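You operate a simulated robot arm through the tools that you are given. There is no shell and no other tool.

Carry out the task below with a simulated robot arm. There is one attempt and no reset: what you move stays moved.

JOB
Scour the tarnish off the copper bar, then grease the scoured patch; put pad and brush back. A coat counts when it lies all over at full strength: go over it till it gets no stronger. What is to be rubbed or washed off counts as gone when no trace of it is left.

It is judged by the outcome, as a careful person would: the job done as asked, and still so three seconds after it is handed in. It fails if anything else is knocked over, pushed out of place, dropped, spilled or broken.

ROBOT AND FRAMES
A 6-joint arm with a two-finger parallel gripper, fixed in place. Base frame: the origin is on the floor under the middle of its stand, x ahead of it, y to its left, z up; the work surface is at about z = 82. Lengths are in cm, angles in degrees, forces in N, time in s.
It reaches about 106.6 cm from its shoulder. Its first joint turns from -166.0 to 166.0 degrees. Payload 3.91 kg.
The TCP is the grasp point between the finger pads, 3 cm short of the fingertips. In the tool frame z runs along the fingers and y along their closing line. Largest opening 11 cm; finger width 2, thickness 1; the body of the gripper, 4.8 by 11.2 cm, starts 5.5 cm behind the TCP.
Orientation is that of the tool frame in the base frame, as a unit quaternion [x, y, z, w]. With the fingers straight down and closing along the base's y, the tool's x points along the base's -x, its y along +y and its z along -z.

CONTROLS
- The arm moves only by the tool step_arm. Its argument "motion" is a list of rows, each an object of numbers (a shift or turn left out is 0, a gripper value left out holds the last): "dx", "dy", "dz": the shift along the tool's x, y, z in units of 40 mm (1.0 is 40 mm); "rx", "ry", "rz": the turn, a rotation vector about the tool's x, y, z in units of 8 degrees (1.0 is 8 degrees); "gripper": the gripper command, from -1 (shut) to 1 (fully open), values between in proportion. In form: [{"dx": .., "dy": .., "dz": .., "rx": .., "ry": .., "rz": .., "gripper": ..}, ...]. A call has 1 to 20 rows; each row shifts and turns the commanded pose from where the row before left it, along the tool's axes as they then stand. A call with a number of a shift or a turn outside -1 to 1 is refused whole. Each row takes 0.2 s and may step no farther than 5 cm and 8.6 degrees from the row before; otherwise, or with a gripper value out of range, the whole call is refused. Where a pose cannot be reached the arm comes as near as it can. A force on the tool above 90 N (or 10 N above the force at the start of the call, whichever is more), or a blocked arm, ends the call early, and 0.2 s more pass. Each finger travels about 15.3 cm/s and halts on what it meets, pressing with about 35 N; the grip force reading is that of the motor and also rises with nothing between the fingers. The clock runs only during rows and for 0.2 s after the last one: add rows that do not move to give the fingers time. The reply holds the time, the measured pose of the TCP, the force on the tool along the base axes, the opening and the grip force, in the units named above and with some noise, with the torque about the TCP (base axes, N m) and any sound that the robot's microphone picked up, and new pictures: "views" is both (left out), scene, wrist or none.
- Cameras (640 x 400 px; columns grow to the right, rows downward): "scene" is fixed at [21.86, 65.02, 158.94]; the picture's right is [-0.44, -0.90, 0.00], its down [-0.64, 0.32, -0.70] and it looks along [0.63, -0.31, -0.71] (base axes); focal length 368 px, centre (320, 200). "wrist" rides on the gripper at [7.2, 1.7, -10.3] in the tool frame; the picture's right is [-0.23, 0.97, 0.00], its down [-0.76, -0.18, -0.62] and it looks along [-0.61, -0.14, 0.78] (tool axes); focal length 222 px, centre (320, 200). There is no depth. A picture from a camera that has moved, and an enlarged one, comes with that camera's place and axes in the base frame and with its lens.
- close_up(camera, box): a new picture of the part [left, top, right, bottom] of that camera's present view, enlarged. No time passes.
- sign_off(): hands the job in; it is judged then, once.

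Nothing tells you positions but the pictures and the camera data. Unless the task says otherwise, let go and move clear before handing in.

The tools are called as name(argument=value, ...) on one line, values as JSON. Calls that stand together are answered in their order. step_arm: Moves the arm, as the interface text tells. Its arguments: {"type":"object","properties":{"motion":{"type":"array","items":{"type":"object","properties":{"dx":{"type":"number"},"dy":{"type":"number"},"dz":{"type":"number"},"rx":{"type":"number"},"ry":{"type":"number"},"rz":{"type":"number"},"gripper":{"type":"number"}}}},"views":{"type":"string","enum":["both","scene","wrist","none"]}},"required":["motion"]} The other tools are called the same way: close_up (camera, box) takes an enlarged picture of a part of a camera's view; sign_off () hands the job in.

At the start:

```text
clock: 0.0
ee_pos: [56.54, 22.47, 122.38]
tcp_rot: [-0.001, 1.0, 0.001, 0.001]
force: [-0.8, 0.0, 0.0]
moment: [0.0, -0.01, -0.02]
grip_width: 11.0
finger_force: 0.0
```

scene: 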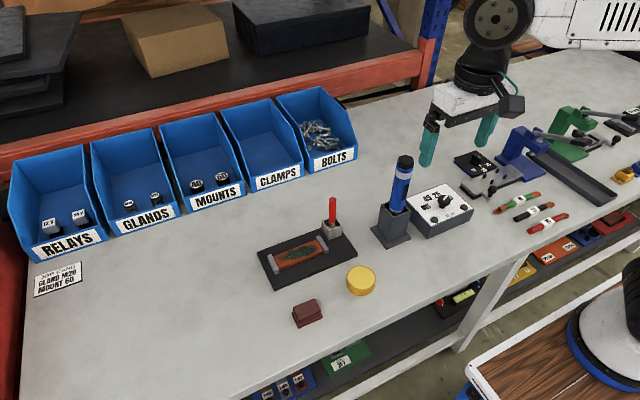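
wrist: 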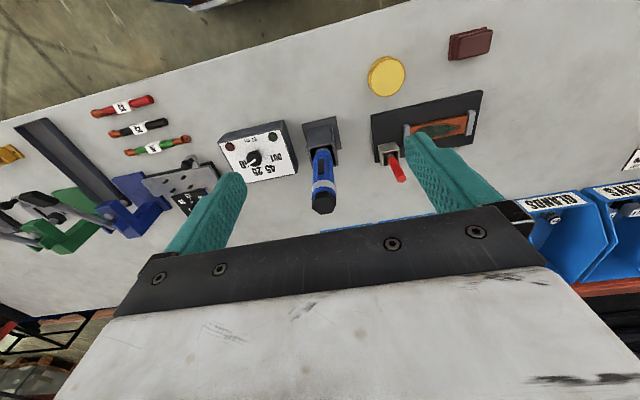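

I see a copper bar with a dark tarnish patch clamped on a black tray, a red-handled brush standing in a holder at the tray's corner, a dark red pad and a yellow tin near it. I'll look closer before moving.

close_up(camera="scene", box=[240, 180, 400, 340])

close_up(camera="wrist", box=[340, 10, 520, 200])

close_up(camera="scene", box=[340, 140, 500, 260])

```text
2.50 times, centred on (320, 260) of scene
camera zoom: at [21.86, 65.02, 158.94], right [-0.44, -0.9, 0.0], down [-0.64, 0.32, -0.7], along [0.63, -0.31, -0.71], focal length 920 px, centre (320, 50)
```

zoom: 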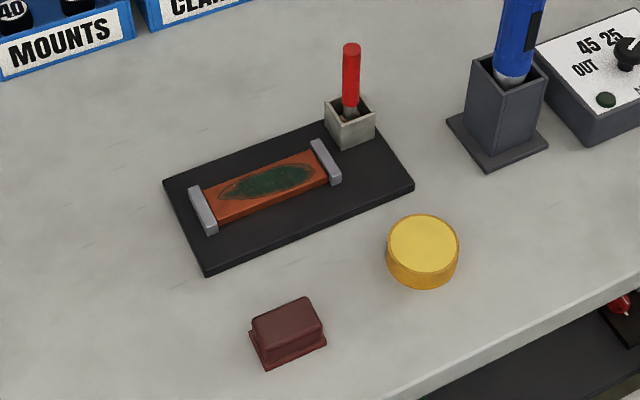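

```text
2.11 times, centred on (430, 105) of wrist
camera zoom: at [49.18, 24.31, 132.71], right [0.23, 0.97, 0.0], down [0.76, -0.18, 0.62], along [0.61, -0.14, -0.78], focal length 468 px, centre (88, 400)
```

zoom: 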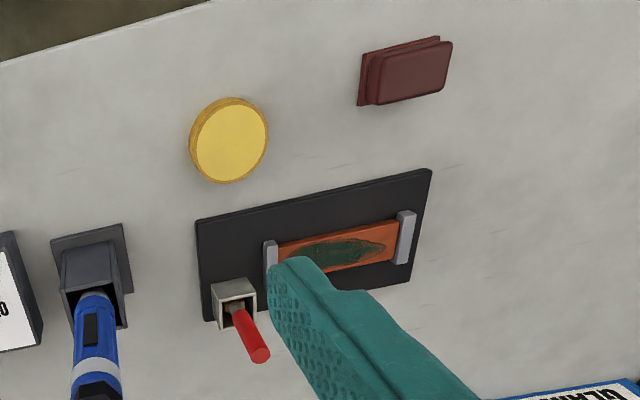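

```text
3.33 times, centred on (420, 200) of scene
camera zoom: at [21.86, 65.02, 158.94], right [-0.44, -0.9, 0.0], down [-0.64, 0.32, -0.7], along [0.63, -0.31, -0.71], focal length 1226 px, centre (-13, 200)
```

zoom: 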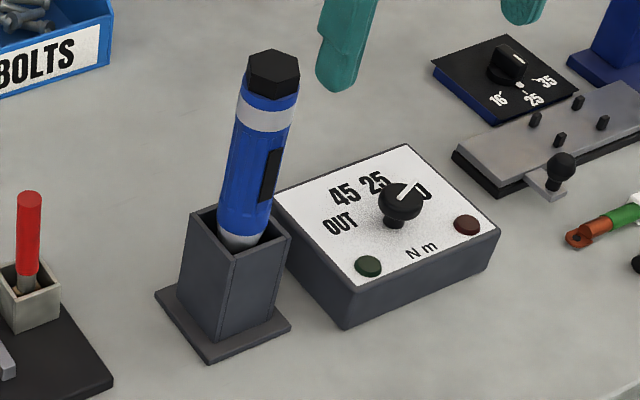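

The pad sits near (58.6, 50.4), the bar near (73, 45.5), the brush near (76, 35) and the yellow tin near (60, 35.5). I'll move over the pad at a safe height to see it better.

step_arm(motion=[{"dy": 0.95, "dz": 0.3, "dx": -0.07}, {"dy": 0.95, "dz": 0.4, "dx": -0.07}, {"dy": 0.95, "dz": 0.5, "dx": -0.07}, {"dy": 0.95, "dz": 0.5, "dx": -0.07}, {"dy": 0.95, "dz": 0.6, "dx": -0.07}, {"dy": 0.95, "dz": 0.6, "dx": -0.07}, {"dy": 0.95, "dz": 0.6, "dx": -0.07}, {"dy": 0.2, "dz": 0.5}, {}])

```text
clock: 2.0
ee_pos: [58.52, 49.93, 106.55]
tcp_rot: [-0.001, 1.0, 0.0, 0.001]
force: [-1.2, 0.6, 0.6]
moment: [0.03, 0.0, 0.0]
grip_width: 11.01
finger_force: 0.1
camera wrist: at [51.18, 51.77, 116.8], right [0.23, 0.97, 0.0], down [0.76, -0.18, 0.62], along [0.61, -0.14, -0.78], focal length 222 px, centre (320, 200)
```

scene: 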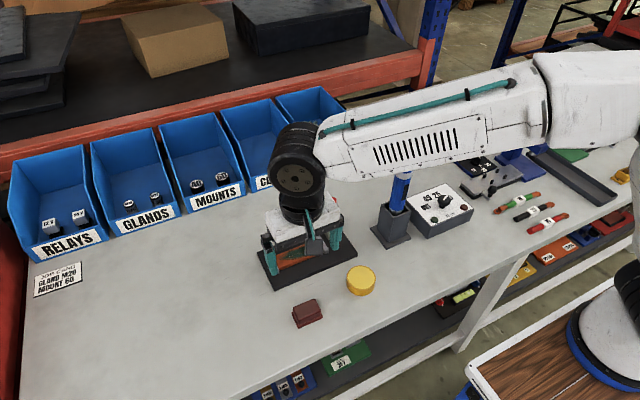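
wrist: 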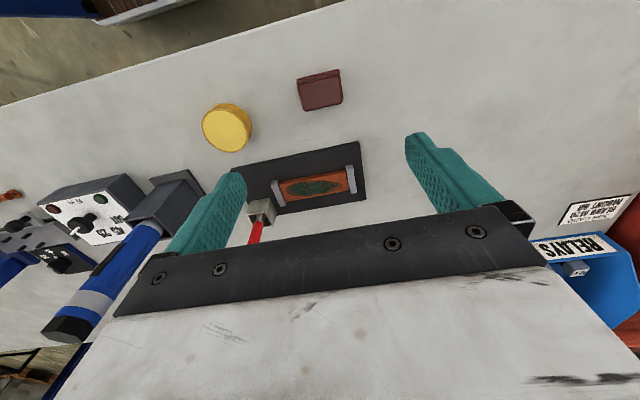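

The pad is visible ahead and below; I'll zoom in to read its shape and heading, plus the tin and the brush.

close_up(camera="wrist", box=[280, 50, 380, 125])

close_up(camera="wrist", box=[190, 90, 380, 245])

close_up(camera="scene", box=[280, 255, 390, 335])

```text
5.33 times, centred on (330, 88) of wrist
camera zoom: at [51.18, 51.77, 116.8], right [0.23, 0.97, 0.0], down [0.76, -0.18, 0.62], along [0.61, -0.14, -0.78], focal length 1185 px, centre (267, 800)
```

zoom: 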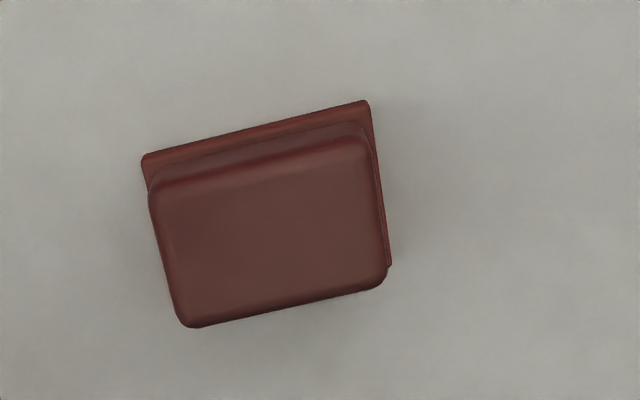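

```text
2.58 times, centred on (285, 168) of wrist
camera zoom: at [51.18, 51.77, 116.8], right [0.23, 0.97, 0.0], down [0.76, -0.18, 0.62], along [0.61, -0.14, -0.78], focal length 573 px, centre (410, 284)
```

zoom: 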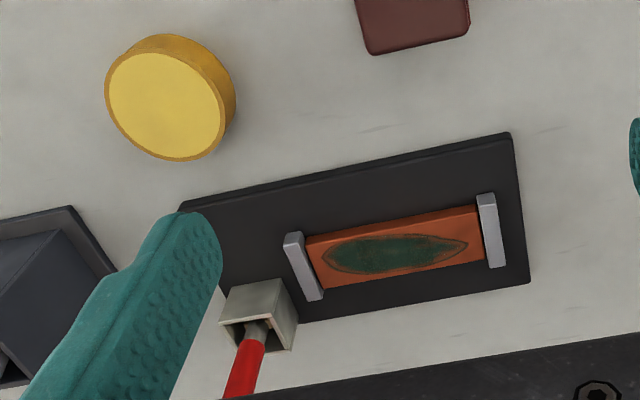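

```text
5.00 times, centred on (335, 295) of scene
camera zoom: at [21.86, 65.02, 158.94], right [-0.44, -0.9, 0.0], down [-0.64, 0.32, -0.7], along [0.63, -0.31, -0.71], focal length 1839 px, centre (245, -275)
```

zoom: 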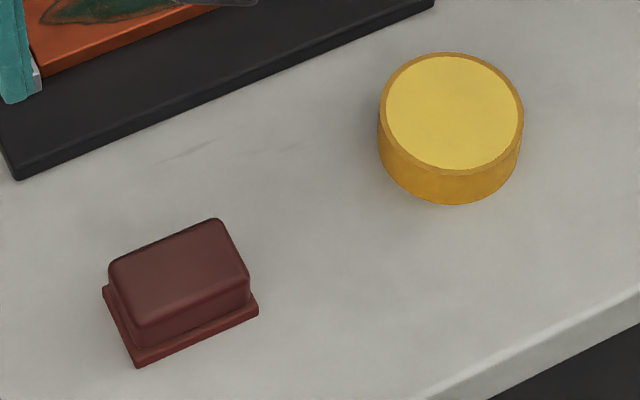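

The pad is a block on a slightly larger flat base, about 6 cm along y and 4 cm along x, centred near (58.5, 50.25) with its top near z 85.3. I'll turn the gripper 90° so it closes across the pad's short side, keeping the fingers away from the bar's end clamps.

step_arm(motion=[{"rz": 0.9375}, {"rz": 0.9375}, {"rz": 0.9375}, {"rz": 0.9375}, {"rz": 0.9375}, {"rz": 0.9375}, {"rz": 0.9375}, {"rz": 0.9375}, {"rz": 0.9375}, {"rz": 0.9375}, {"rz": 0.9375}, {"rz": 0.9375}, {}, {"dz": 0.7}, {"dz": 0.7}, {}])

```text
clock: 5.4
ee_pos: [58.67, 49.9, 100.87]
tcp_rot: [0.707, 0.707, 0.0, 0.001]
force: [-0.5, 0.0, 0.0]
moment: [0.0, 0.0, 0.0]
grip_width: 11.01
finger_force: 0.0
camera wrist: at [60.22, 57.3, 111.16], right [0.97, -0.23, 0.0], down [-0.18, -0.76, 0.62], along [-0.14, -0.61, -0.78], focal length 222 px, centre (320, 200)
```

scene: 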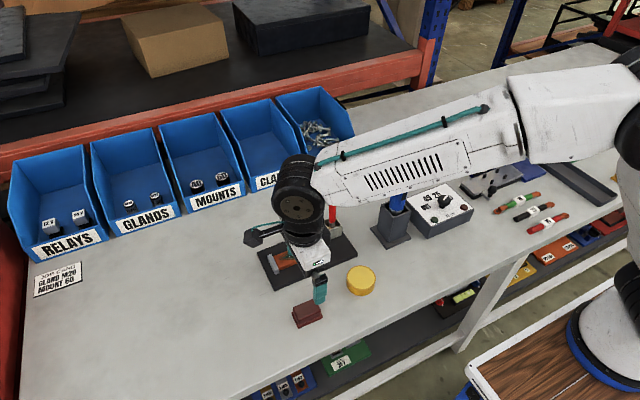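
wrist: 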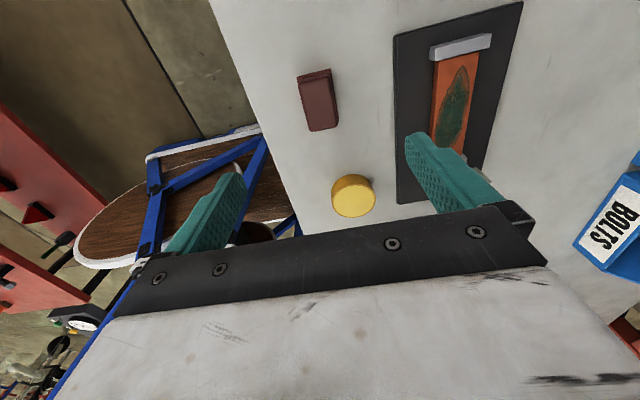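

The gripper now closes along x. I'll zoom in on the pad and on the bar from this side to refine positions and heights.

close_up(camera="wrist", box=[270, 50, 370, 140])

close_up(camera="wrist", box=[380, 0, 540, 200])

close_up(camera="wrist", box=[310, 160, 400, 230])

```text
4.44 times, centred on (320, 95) of wrist
camera zoom: at [60.22, 57.3, 111.16], right [0.97, -0.23, 0.0], down [-0.18, -0.76, 0.62], along [-0.14, -0.61, -0.78], focal length 987 px, centre (320, 667)
```

zoom: 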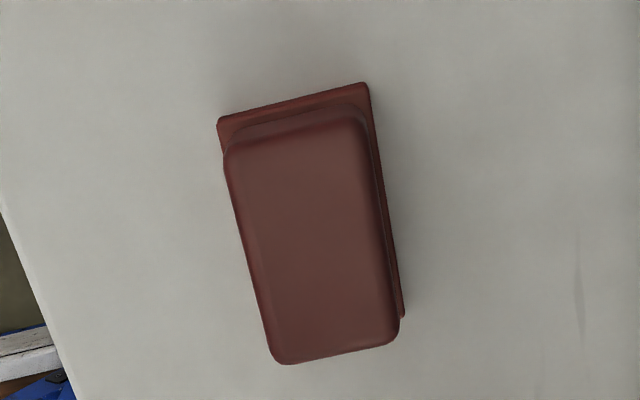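

```text
2.00 times, centred on (460, 100) of wrist
camera zoom: at [60.22, 57.3, 111.16], right [0.97, -0.23, 0.0], down [-0.18, -0.76, 0.62], along [-0.14, -0.61, -0.78], focal length 444 px, centre (40, 400)
```

zoom: 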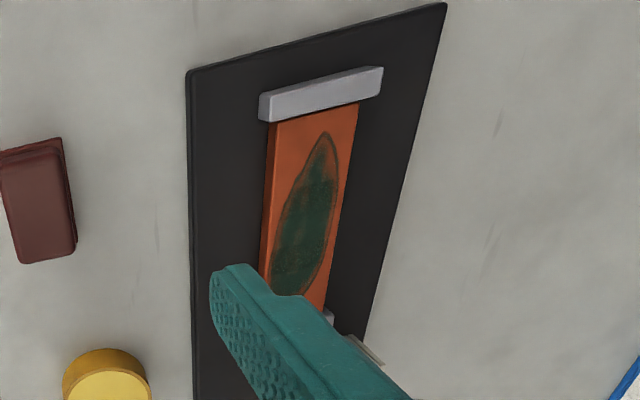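

```text
5.71 times, centred on (355, 195) of wrist
camera zoom: at [60.22, 57.3, 111.16], right [0.97, -0.23, 0.0], down [-0.18, -0.76, 0.62], along [-0.14, -0.61, -0.78], focal length 1269 px, centre (120, 229)
```

zoom: 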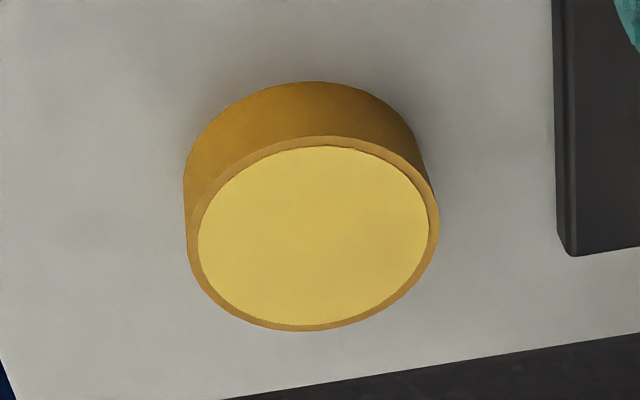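

The pad base is about x 56.65–60.5, y 47.1–53.1, nearly square to the axes. I'll centre on (58.53, 50.1) and lower most of the way with the gripper open.

step_arm(motion=[{"dx": 0.05, "dy": -0.035, "dz": 0.5}, {"dz": 0.8}, {"dz": 0.8}, {"dz": 0.6}, {"dz": 0.4}, {}])

```text
clock: 6.8
ee_pos: [58.55, 50.06, 88.49]
tcp_rot: [0.707, 0.707, 0.001, 0.0]
force: [-1.1, 0.5, -1.2]
moment: [0.01, -0.01, 0.0]
grip_width: 10.99
finger_force: 0.0
camera wrist: at [60.04, 57.52, 98.71], right [0.97, -0.23, 0.0], down [-0.18, -0.76, 0.62], along [-0.14, -0.61, -0.78], focal length 222 px, centre (320, 200)
```

scene: 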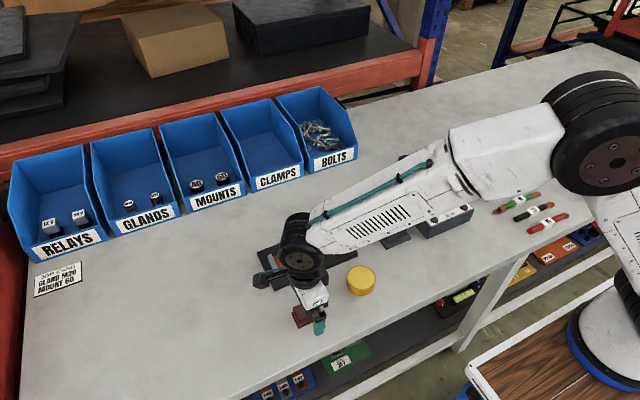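
wrist: 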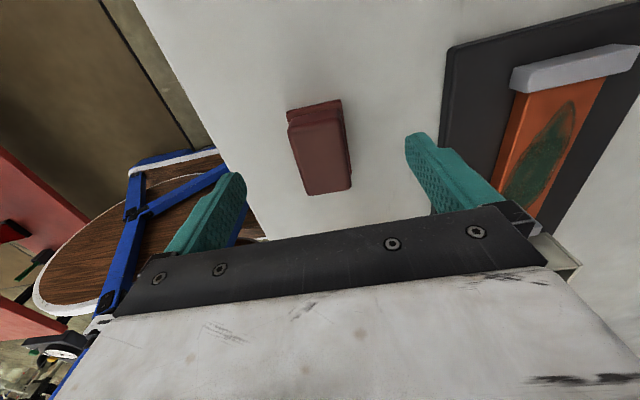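

The gripper is well centred over the pad with room on both sides. I'll lower the last 2 cm and close on the block.

step_arm(motion=[{"dz": 0.3}, {"dz": 0.25}, {}, {"gripper": 0.2}, {"gripper": -0.2}, {"gripper": -0.5}, {"gripper": -0.6}, {}, {}])

```text
clock: 8.8
ee_pos: [58.44, 50.13, 86.21]
tcp_rot: [0.707, 0.707, 0.0, 0.001]
force: [1.0, 0.2, 1.0]
moment: [-0.03, 0.04, -0.02]
grip_width: 3.52
finger_force: 35.0
camera wrist: at [60.01, 57.5, 96.51], right [0.97, -0.23, 0.0], down [-0.18, -0.76, 0.62], along [-0.14, -0.61, -0.78], focal length 222 px, centre (320, 200)
```

scene: 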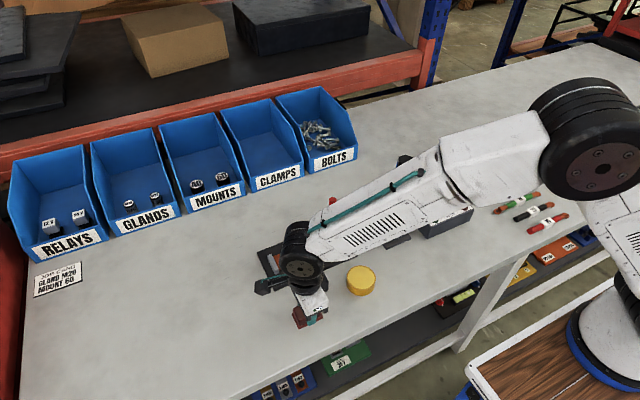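
wrist: 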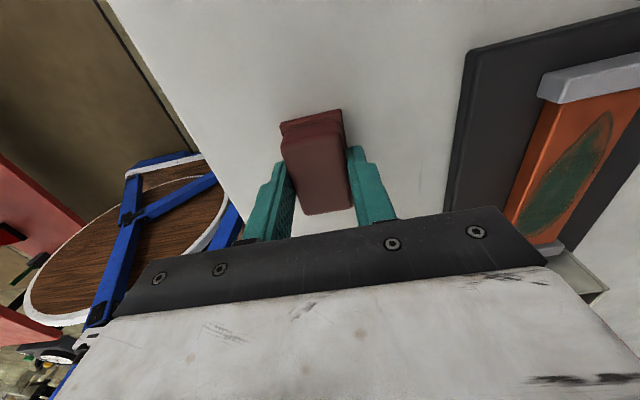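

The pad is gripped (3.5 cm wide, firm) at TCP (58.45, 50.1, 86.2), which I'll keep as the put-back pose. I'll lift it and move to beside the bar for a close look.

step_arm(motion=[{"dz": -0.3}, {"dz": -0.8}, {"dz": -0.9}, {"dz": -0.9}, {"dz": -0.6, "dy": 0.6}, {"dy": 0.9}, {"dy": 0.9}, {"dy": 0.8}, {"dy": 0.4, "dx": 0.2}, {}, {}])

```text
clock: 11.2
ee_pos: [72.88, 51.03, 100.22]
tcp_rot: [0.707, 0.707, 0.0, 0.001]
force: [-0.4, -0.5, -0.2]
moment: [0.01, -0.02, 0.03]
grip_width: 3.51
finger_force: 34.7
camera wrist: at [74.37, 58.33, 110.56], right [0.97, -0.23, 0.0], down [-0.18, -0.76, 0.62], along [-0.14, -0.61, -0.78], focal length 222 px, centre (320, 200)
```

scene: 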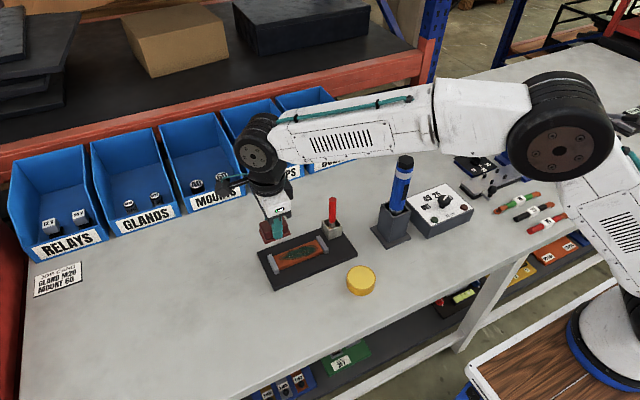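
wrist: 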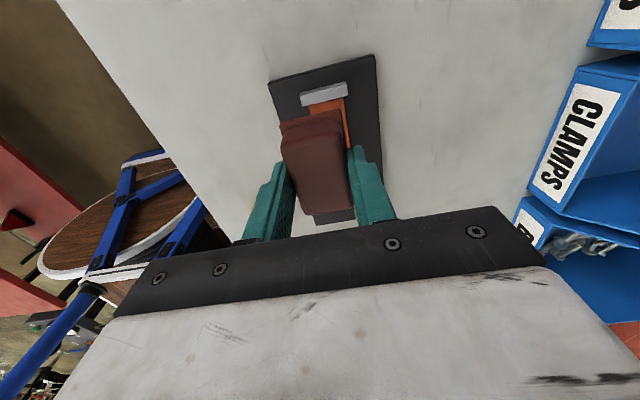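

The pad is held over the far end of the bar. I'll zoom in from both cameras to measure the bar, the clamps and their heights.

close_up(camera="scene", box=[250, 210, 370, 300])

close_up(camera="wrist", box=[250, 40, 410, 140])

```text
4.44 times, centred on (310, 255) of scene
camera zoom: at [21.86, 65.02, 158.94], right [-0.44, -0.9, 0.0], down [-0.64, 0.32, -0.7], along [0.63, -0.31, -0.71], focal length 1635 px, centre (364, -44)
```

zoom: 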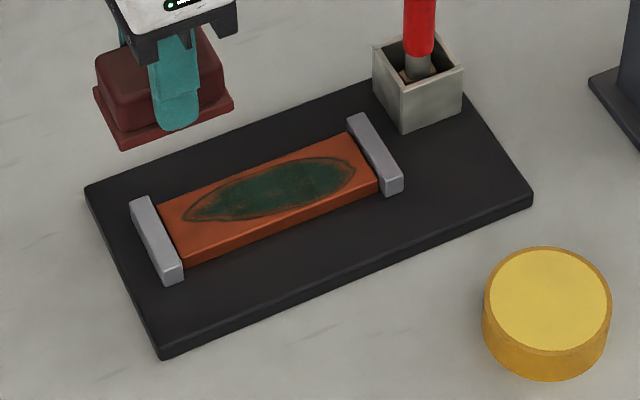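

```text
4.00 times, centred on (330, 90) of wrist
camera zoom: at [74.37, 58.33, 110.56], right [0.97, -0.23, 0.0], down [-0.18, -0.76, 0.62], along [-0.14, -0.61, -0.78], focal length 888 px, centre (280, 640)
```

zoom: 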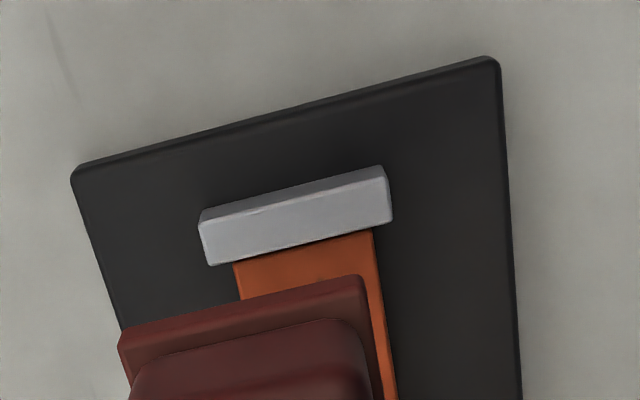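

I'll zoom in tighter on each clamp to judge how far it stands above the bar.

close_up(camera="scene", box=[305, 225, 350, 260])

close_up(camera="scene", box=[268, 245, 313, 280])

close_up(camera="scene", box=[262, 205, 312, 250])

close_up(camera="scene", box=[310, 180, 360, 250])

```text
11.43 times, centred on (328, 242) of scene
camera zoom: at [21.86, 65.02, 158.94], right [-0.44, -0.9, 0.0], down [-0.64, 0.32, -0.7], along [0.63, -0.31, -0.71], focal length 4204 px, centre (234, -286)
```

zoom: 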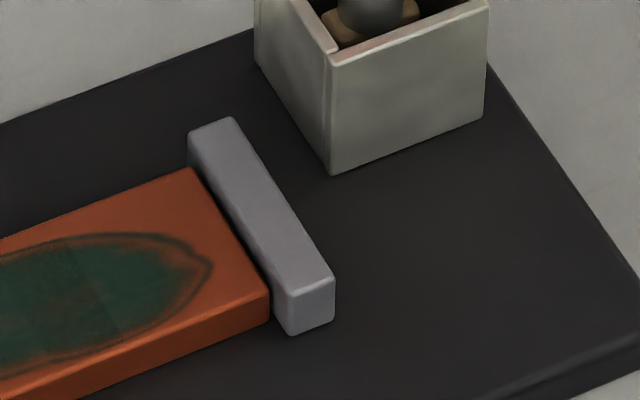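

```text
11.43 times, centred on (290, 262) of scene
camera zoom: at [21.86, 65.02, 158.94], right [-0.44, -0.9, 0.0], down [-0.64, 0.32, -0.7], along [0.63, -0.31, -0.71], focal length 4204 px, centre (657, -514)
```

zoom: 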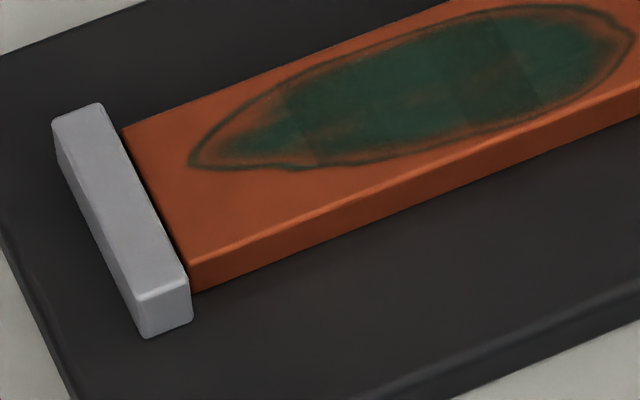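

```text
8.89 times, centred on (287, 228) of scene
camera zoom: at [21.86, 65.02, 158.94], right [-0.44, -0.9, 0.0], down [-0.64, 0.32, -0.7], along [0.63, -0.31, -0.71], focal length 3270 px, centre (613, -44)
```

zoom: 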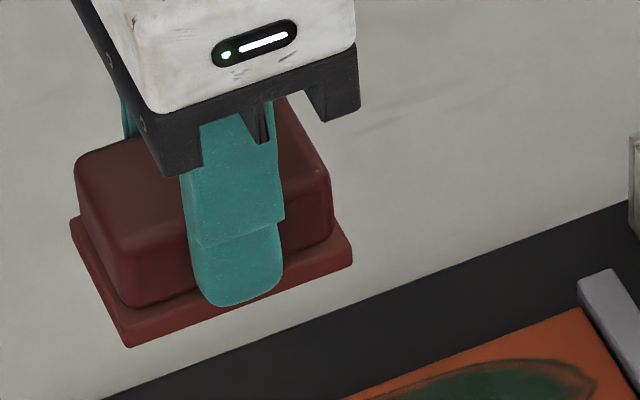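

```text
5.71 times, centred on (335, 215) of scene
camera zoom: at [21.86, 65.02, 158.94], right [-0.44, -0.9, 0.0], down [-0.64, 0.32, -0.7], along [0.63, -0.31, -0.71], focal length 2102 px, centre (234, 114)
```

zoom: 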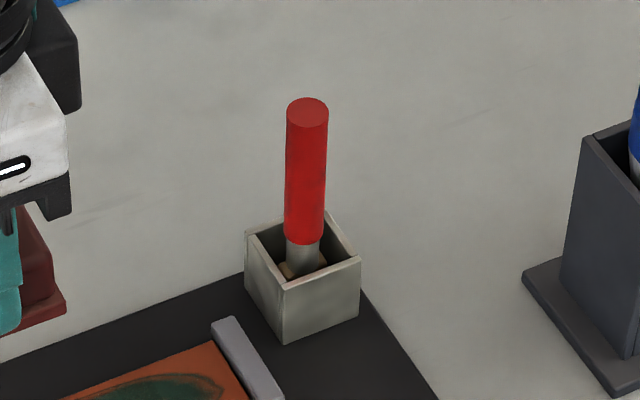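

The bar's top is about z 84.15 (x 71.8–75.65, y 39.65–51.55), with clamps about 0.45 cm higher at each end. The pad covers roughly 4×6 cm, so scrubbing TCP y between 43 and 48 at x 73.7 covers the whole patch without touching clamps; I'll go over the middle and lower in.

step_arm(motion=[{"dx": -0.7, "dy": 0.1}, {"dx": -0.68, "dy": 0.105}, {"dz": 0.6}, {"dz": 0.6}, {"dz": 0.6}, {"dz": 0.5}, {"dz": 0.3}, {}, {}])

close_up(camera="scene", box=[255, 210, 345, 280])

```text
clock: 13.2
ee_pos: [73.59, 45.45, 89.81]
tcp_rot: [0.708, 0.706, 0.0, 0.001]
force: [0.2, -0.8, -0.8]
moment: [0.04, 0.0, 0.0]
grip_width: 3.52
finger_force: 34.9
camera wrist: at [75.21, 52.84, 100.14], right [0.97, -0.23, 0.0], down [-0.18, -0.76, 0.62], along [-0.14, -0.61, -0.78], focal length 222 px, centre (320, 200)
```

scene: 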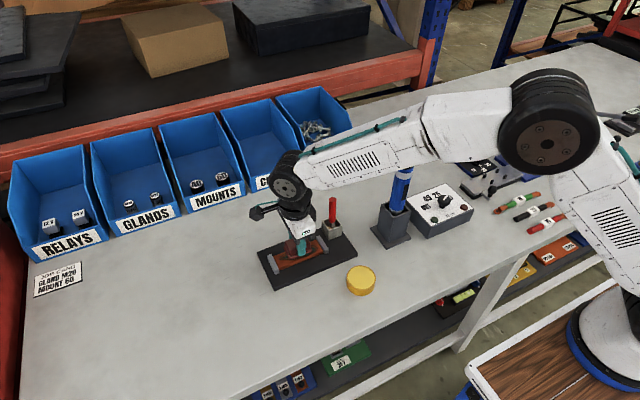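
wrist: 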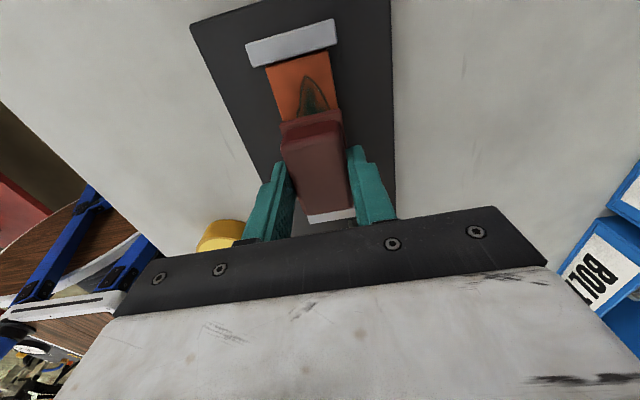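

```text
5.71 times, centred on (300, 245) of scene
camera zoom: at [21.86, 65.02, 158.94], right [-0.44, -0.9, 0.0], down [-0.64, 0.32, -0.7], along [0.63, -0.31, -0.71], focal length 2102 px, centre (434, -57)
```

zoom: 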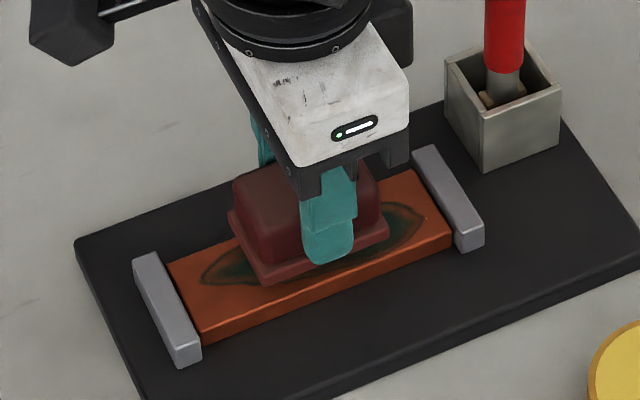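

The pad lines up with the bar. I'll lower in small steps until the force shows contact.

step_arm(motion=[{"dz": 0.2}, {"dz": 0.075}, {"dz": 0.05}, {}], views="none")

```text
clock: 14.2
ee_pos: [73.63, 45.47, 88.72]
tcp_rot: [0.707, 0.707, 0.003, 0.001]
force: [-0.3, -0.9, 20.6]
moment: [-0.52, 0.17, -0.03]
grip_width: 3.5
finger_force: 34.5
```

The pad is touching with about 20 N; I'll ease off slightly, then make gentle strokes along the bar.

step_arm(motion=[{"dz": -0.03}, {}], views="none")

```text
clock: 14.8
ee_pos: [73.71, 45.43, 88.74]
tcp_rot: [0.707, 0.707, 0.002, 0.001]
force: [4.4, 3.1, 16.0]
moment: [-0.1, -0.09, 0.03]
grip_width: 3.51
finger_force: 34.9
```

step_arm(motion=[{"dx": 0.15}, {"dx": 0.15}, {"dx": 0.15}, {"dx": 0.15}, {}], views="none")

```text
clock: 16.0
ee_pos: [73.66, 47.73, 88.75]
tcp_rot: [0.707, 0.707, 0.001, 0.001]
force: [0.7, -7.3, 24.9]
moment: [-0.4, 0.03, -0.01]
grip_width: 3.49
finger_force: 35.0
```

Sliding is smooth. I'll run full back-and-forth strokes and then check the patch.

step_arm(motion=[{"dx": -0.2}, {"dx": -0.2}, {"dx": -0.2}, {"dx": -0.2}, {"dx": -0.2}, {"dx": -0.18}, {}, {"dx": 0.2}, {"dx": 0.2}, {"dx": 0.2}, {"dx": 0.2}, {"dx": 0.2}, {"dx": 0.2}, {}])

close_up(camera="scene", box=[255, 210, 345, 280])

close_up(camera="wrist", box=[230, 0, 390, 220])

```text
clock: 19.0
ee_pos: [73.61, 47.92, 88.83]
tcp_rot: [0.707, 0.707, 0.001, 0.0]
force: [0.1, -4.7, 17.2]
moment: [-0.18, 0.04, 0.01]
grip_width: 3.43
finger_force: 34.9
camera wrist: at [75.13, 55.19, 99.03], right [0.97, -0.23, 0.0], down [-0.18, -0.76, 0.62], along [-0.14, -0.61, -0.78], focal length 222 px, centre (320, 200)
```

scene: 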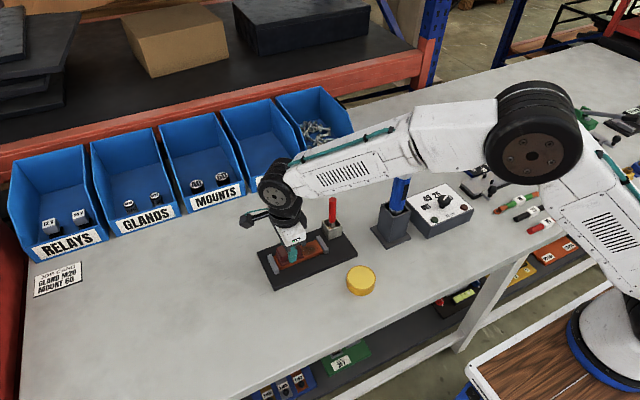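
wrist: 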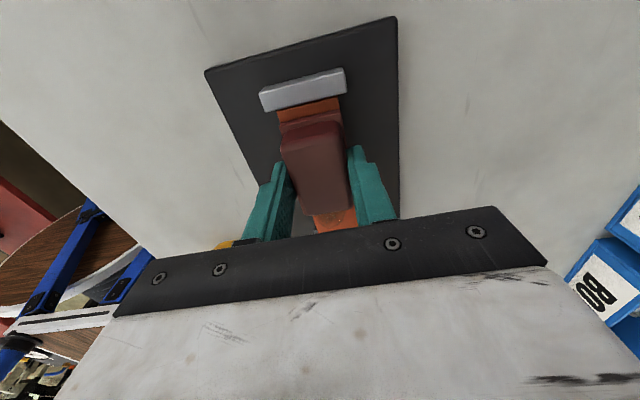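

```text
5.71 times, centred on (300, 245) of scene
camera zoom: at [21.86, 65.02, 158.94], right [-0.44, -0.9, 0.0], down [-0.64, 0.32, -0.7], along [0.63, -0.31, -0.71], focal length 2102 px, centre (434, -57)
```

zoom: 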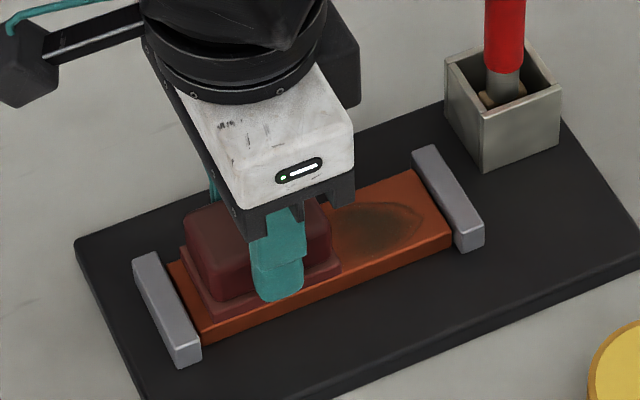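

```text
1.82 times, centred on (310, 110) of wrist
camera zoom: at [75.13, 55.19, 99.03], right [0.97, -0.23, 0.0], down [-0.18, -0.76, 0.62], along [-0.14, -0.61, -0.78], focal length 404 px, centre (338, 364)
```

zoom: 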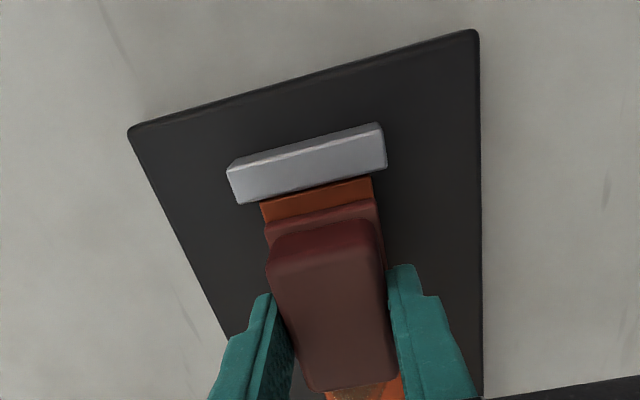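

The tarnish is visibly fading under the strokes. I'll ease the pressure a touch and keep stroking across the full length.

step_arm(motion=[{"dx": 0.07, "dz": -0.015}, {"dx": -0.25}, {"dx": -0.25}, {"dx": -0.25}, {"dx": -0.25}, {"dx": -0.25}, {}, {"dx": 0.25}, {"dx": 0.25}, {"dx": 0.25}, {"dx": 0.25}, {"dx": 0.25}, {}, {"dx": -0.25}, {"dx": -0.25}, {"dx": -0.25}, {"dx": -0.25}, {"dx": -0.25}, {}], views="none")

close_up(camera="scene", box=[255, 210, 345, 280])

close_up(camera="wrist", box=[230, 0, 390, 220])

```text
clock: 23.0
ee_pos: [73.61, 43.22, 88.77]
tcp_rot: [0.707, 0.707, 0.0, 0.001]
force: [0.1, -0.1, -0.7]
moment: [0.0, 0.02, -0.01]
grip_width: 3.49
finger_force: 35.1
```

```text
5.71 times, centred on (300, 245) of scene
camera zoom: at [21.86, 65.02, 158.94], right [-0.44, -0.9, 0.0], down [-0.64, 0.32, -0.7], along [0.63, -0.31, -0.71], focal length 2102 px, centre (434, -57)
```

zoom: 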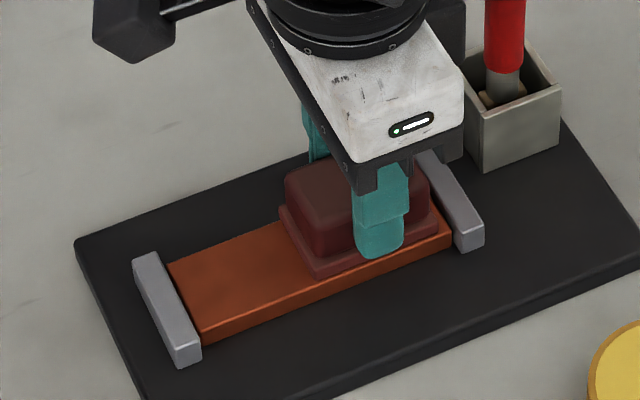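

```text
1.82 times, centred on (310, 110) of wrist
camera zoom: at [75.23, 50.49, 99.07], right [0.97, -0.23, 0.0], down [-0.18, -0.76, 0.62], along [-0.14, -0.61, -0.78], focal length 404 px, centre (338, 364)
```

zoom: 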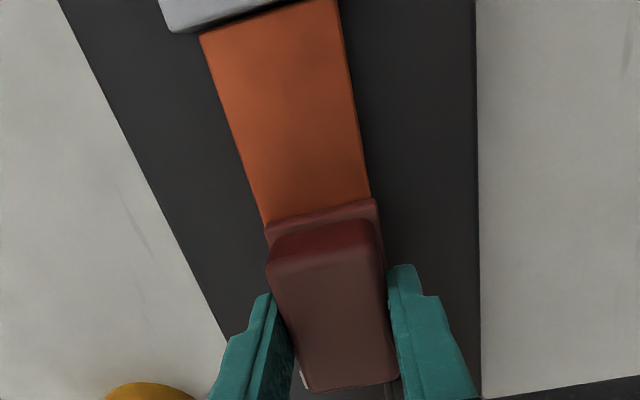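

The +y half looks nearly clean; contact has become too light at this end, so I'll press slightly more, stroke again and view the other half.

step_arm(motion=[{"dz": 0.025}, {"dx": 0.25}, {"dx": 0.25}, {"dx": 0.25}, {"dx": 0.25}, {"dx": 0.25}, {}, {"dx": -0.25}, {"dx": -0.25}, {"dx": -0.25}, {"dx": -0.25}, {"dx": -0.25}, {}, {"dx": 0.25}, {"dx": 0.25}, {"dx": 0.25}, {"dx": 0.25}, {"dx": 0.25}, {}], views="none")

close_up(camera="scene", box=[255, 210, 345, 280])

close_up(camera="wrist", box=[230, 0, 390, 220])

```text
clock: 27.0
ee_pos: [73.59, 48.18, 88.81]
tcp_rot: [0.706, 0.708, 0.001, -0.001]
force: [0.3, -3.6, 14.0]
moment: [-0.15, 0.1, -0.01]
grip_width: 3.46
finger_force: 34.9
```

```text
5.71 times, centred on (300, 245) of scene
camera zoom: at [21.86, 65.02, 158.94], right [-0.44, -0.9, 0.0], down [-0.64, 0.32, -0.7], along [0.63, -0.31, -0.71], focal length 2102 px, centre (434, -57)
```

zoom: 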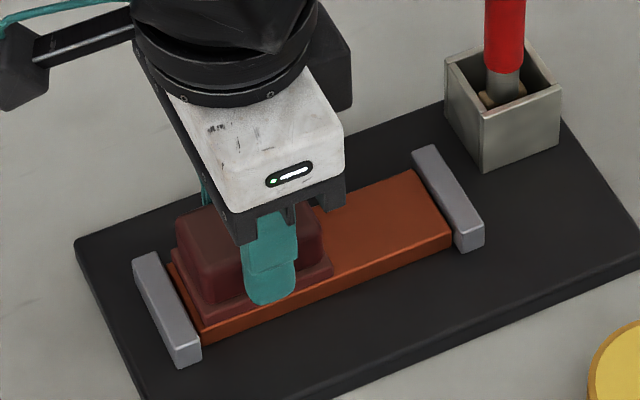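

```text
1.82 times, centred on (310, 110) of wrist
camera zoom: at [75.16, 55.56, 99.01], right [0.97, -0.23, 0.0], down [-0.18, -0.76, 0.62], along [-0.14, -0.61, -0.78], focal length 404 px, centre (338, 364)
```

zoom: 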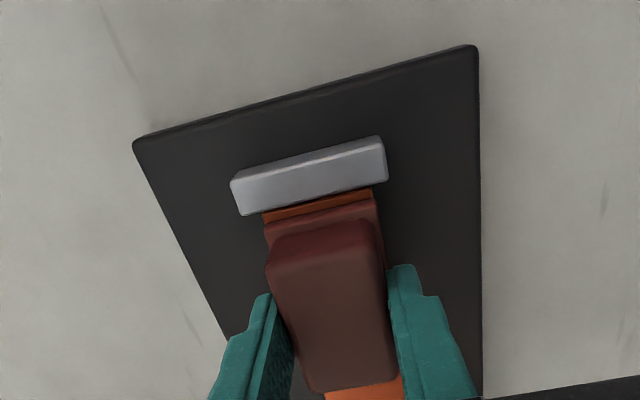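

The patch looks clean on both halves; I'll do some more strokes for certainty, with slight sideways offset, then lift and inspect closely.

step_arm(motion=[{"dx": -0.25, "dy": 0.05}, {"dx": -0.25}, {"dx": -0.25}, {"dx": -0.25}, {"dx": -0.25}, {}, {"dx": 0.25, "dy": -0.1}, {"dx": 0.25}, {"dx": 0.25}, {"dx": 0.25}, {"dx": 0.25}, {}, {"dx": -0.25, "dy": 0.05}, {"dx": -0.25}, {"dx": -0.25}, {"dx": -0.25}, {"dx": -0.25}, {}], views="none")

step_arm(motion=[{"dx": 0.25}, {"dx": 0.25}, {"dx": 0.25}, {"dx": 0.25}, {"dx": 0.25}, {}, {"dx": -0.25}, {"dx": -0.25}, {"dx": -0.2}, {"dz": -0.3}, {"dz": -0.6}, {"dz": -0.8}, {"dz": -0.8}, {"dz": -0.8}, {}])

close_up(camera="scene", box=[262, 225, 342, 285])

```text
clock: 30.8
ee_pos: [73.49, 43.02, 88.66]
tcp_rot: [0.707, 0.707, 0.0, 0.0]
force: [-0.7, 2.7, 13.5]
moment: [0.13, 0.05, 0.01]
grip_width: 3.48
finger_force: 35.0
```

```text
clock: 34.0
ee_pos: [73.55, 45.32, 101.89]
tcp_rot: [0.707, 0.707, 0.001, 0.002]
force: [-0.4, 0.0, -0.3]
moment: [0.02, 0.03, -0.01]
grip_width: 3.51
finger_force: 35.1
camera wrist: at [75.17, 52.71, 112.14], right [0.97, -0.23, 0.0], down [-0.18, -0.76, 0.62], along [-0.14, -0.61, -0.78], focal length 222 px, centre (320, 200)
```

scene: 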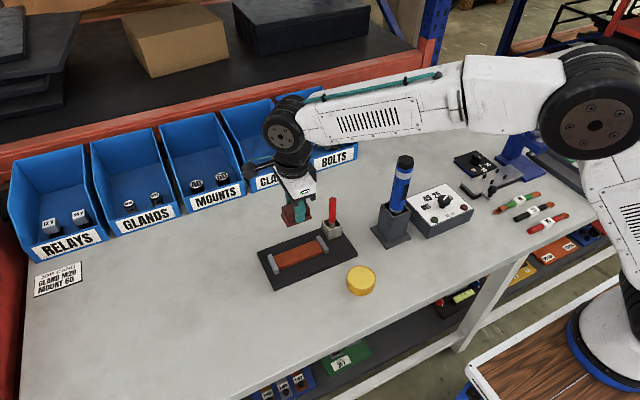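
wrist: 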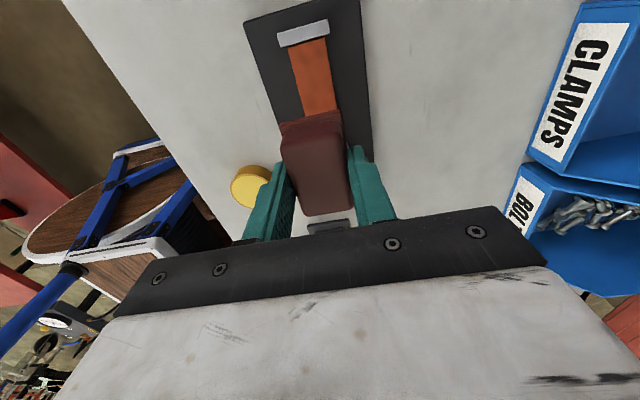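

```text
6.67 times, centred on (302, 255) of scene
camera zoom: at [21.86, 65.02, 158.94], right [-0.44, -0.9, 0.0], down [-0.64, 0.32, -0.7], along [0.63, -0.31, -0.71], focal length 2452 px, centre (440, -167)
```

zoom: 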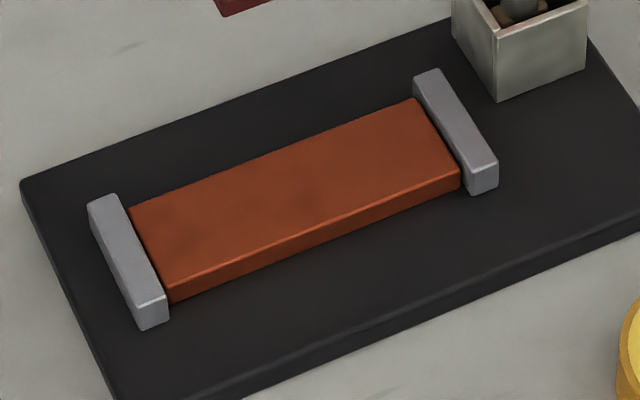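

The bar looks clean apart from faint mottling; I'll zoom in to tell whether that is bar texture or a trace.

close_up(camera="scene", box=[275, 238, 305, 268])

close_up(camera="scene", box=[295, 232, 325, 262])

close_up(camera="wrist", box=[270, 20, 350, 125])

```text
13.33 times, centred on (290, 253) of scene
camera zoom: at [21.86, 65.02, 158.94], right [-0.44, -0.9, 0.0], down [-0.64, 0.32, -0.7], along [0.63, -0.31, -0.71], focal length 4904 px, centre (720, -507)
```

zoom: 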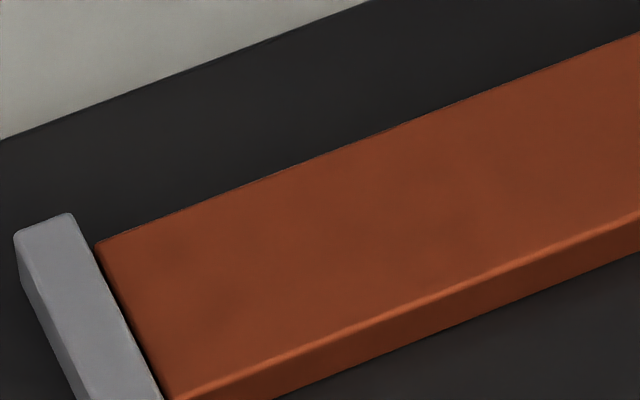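

```text
13.33 times, centred on (310, 247) of scene
camera zoom: at [21.86, 65.02, 158.94], right [-0.44, -0.9, 0.0], down [-0.64, 0.32, -0.7], along [0.63, -0.31, -0.71], focal length 4904 px, centre (453, -427)
```

zoom: 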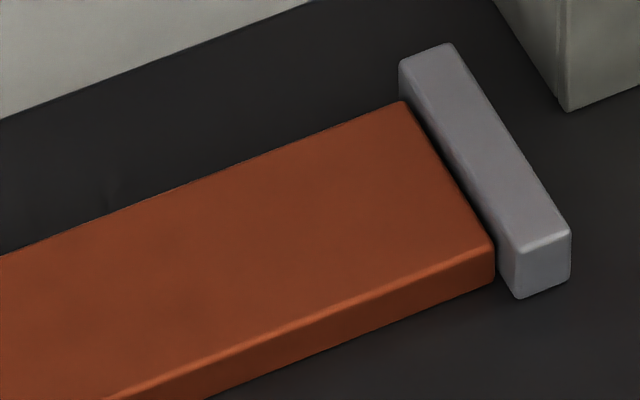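

```text
3.81 times, centred on (310, 72) of wrist
camera zoom: at [75.17, 52.71, 112.14], right [0.97, -0.23, 0.0], down [-0.18, -0.76, 0.62], along [-0.14, -0.61, -0.78], focal length 846 px, centre (358, 686)
```

zoom: 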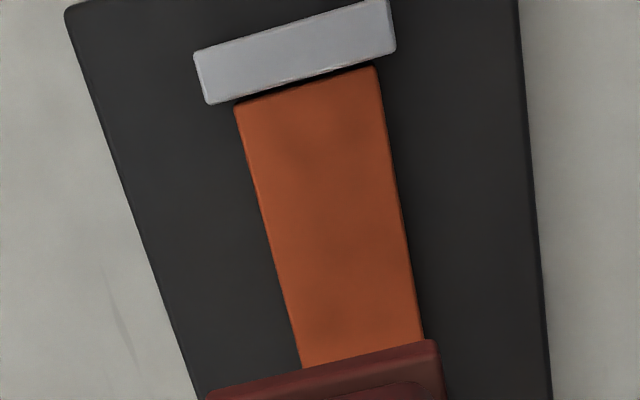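

The remaining mottling is soft, brownish and also lies outside the original patch, so it's bar texture. For certainty I'll go back down for another set of full strokes before putting the pad away.

step_arm(motion=[{"dz": 0.8}, {"dz": 0.8}, {"dz": 0.8}, {"dz": 0.5}, {"dz": 0.2}, {"dz": 0.2}, {}, {"dx": 0.25}, {"dx": 0.25}, {"dx": 0.2}, {}, {"dx": -0.25, "dy": 0.03}, {"dx": -0.25}, {"dx": -0.25}, {"dx": -0.25}, {"dx": -0.25}, {}], views="none")

step_arm(motion=[{"dx": 0.25, "dz": 0.01}, {"dx": 0.25}, {"dx": 0.25}, {"dx": 0.25}, {"dx": 0.25}, {}, {"dx": -0.25}, {"dx": -0.25}, {"dx": -0.25}, {"dx": -0.25}, {"dx": -0.25}, {}, {"dx": 0.25}, {"dx": 0.25}, {"dx": 0.25}, {"dx": 0.25}, {"dx": 0.25}, {}], views="none")

```text
clock: 37.6
ee_pos: [73.87, 43.02, 88.7]
tcp_rot: [0.707, 0.707, 0.001, 0.001]
force: [0.1, 2.3, 9.2]
moment: [0.09, 0.06, -0.01]
grip_width: 3.49
finger_force: 34.7
```

```text
clock: 41.4
ee_pos: [73.74, 48.15, 88.6]
tcp_rot: [0.707, 0.707, 0.001, 0.0]
force: [-0.4, -4.7, 15.3]
moment: [-0.12, 0.07, 0.0]
grip_width: 3.5
finger_force: 35.2
```

Force stayed steady through the strokes. I'll lift and carry the pad back to its original spot at (58.45, 50.1).

step_arm(motion=[{"dz": -0.3}, {"dz": -0.7}, {"dz": -0.8}, {"dz": -0.8}, {"dx": 0.1, "dy": -0.76}, {"dx": 0.1, "dy": -0.76}, {"dx": 0.1, "dy": -0.76}, {"dx": 0.1, "dy": -0.77}, {"dx": 0.09, "dy": -0.77}, {}, {"dz": 0.8}, {"dz": 0.8}, {"dz": 0.8}, {}])

close_up(camera="scene", box=[262, 225, 342, 285])

```text
clock: 44.4
ee_pos: [58.43, 50.1, 89.48]
tcp_rot: [0.707, 0.708, 0.0, 0.001]
force: [1.1, 0.1, 0.0]
moment: [-0.03, -0.04, 0.01]
grip_width: 3.5
finger_force: 34.9
camera wrist: at [60.04, 57.48, 99.74], right [0.97, -0.23, 0.0], down [-0.18, -0.76, 0.62], along [-0.14, -0.61, -0.78], focal length 222 px, centre (320, 200)
```

scene: 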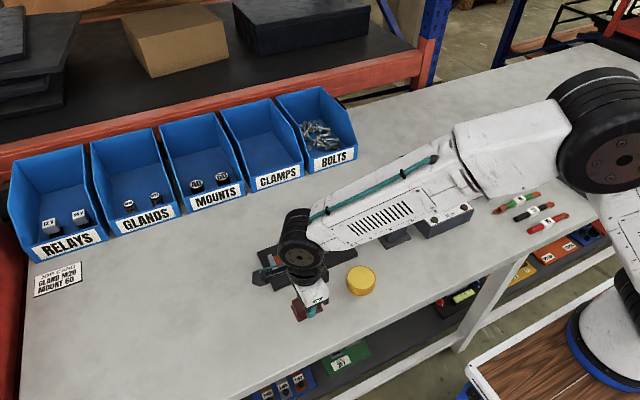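
wrist: 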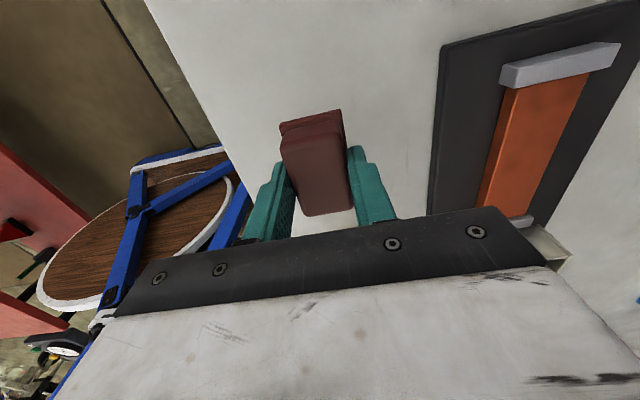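

```text
6.67 times, centred on (302, 255) of scene
camera zoom: at [21.86, 65.02, 158.94], right [-0.44, -0.9, 0.0], down [-0.64, 0.32, -0.7], along [0.63, -0.31, -0.71], focal length 2452 px, centre (440, -167)
```

zoom: 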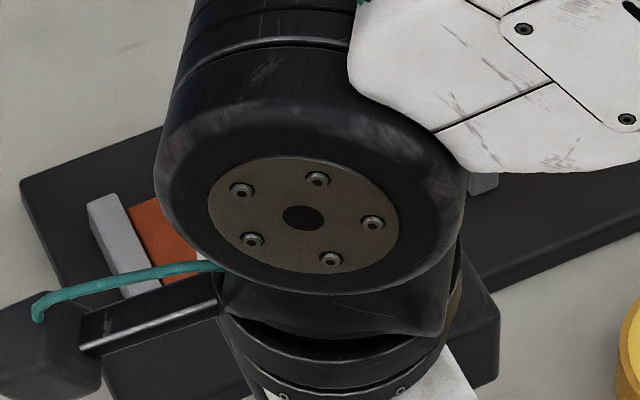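

The pad is above its original spot. I'll lower in small steps until it touches the bench.

step_arm(motion=[{"dz": 0.4}, {"dz": 0.25}, {"dz": 0.05}, {"dz": 0.03}, {}], views="none")

```text
clock: 45.6
ee_pos: [58.55, 50.08, 86.49]
tcp_rot: [0.707, 0.707, 0.001, 0.0]
force: [0.6, 0.0, -0.1]
moment: [0.0, 0.01, 0.03]
grip_width: 3.51
finger_force: 34.9
```

step_arm(motion=[{"dz": 0.03}, {"dz": 0.02}, {}], views="none")

```text
clock: 46.4
ee_pos: [58.53, 50.07, 86.28]
tcp_rot: [0.707, 0.707, 0.001, 0.001]
force: [-0.1, 1.0, -0.3]
moment: [0.02, 0.02, -0.05]
grip_width: 3.48
finger_force: 35.1
```

step_arm(motion=[{"dz": 0.02}, {"dz": 0.015}, {}], views="none")

```text
clock: 47.2
ee_pos: [58.41, 50.18, 86.23]
tcp_rot: [0.707, 0.707, 0.001, 0.001]
force: [0.4, 1.1, -1.2]
moment: [0.03, -0.05, -0.02]
grip_width: 3.52
finger_force: 35.0
```

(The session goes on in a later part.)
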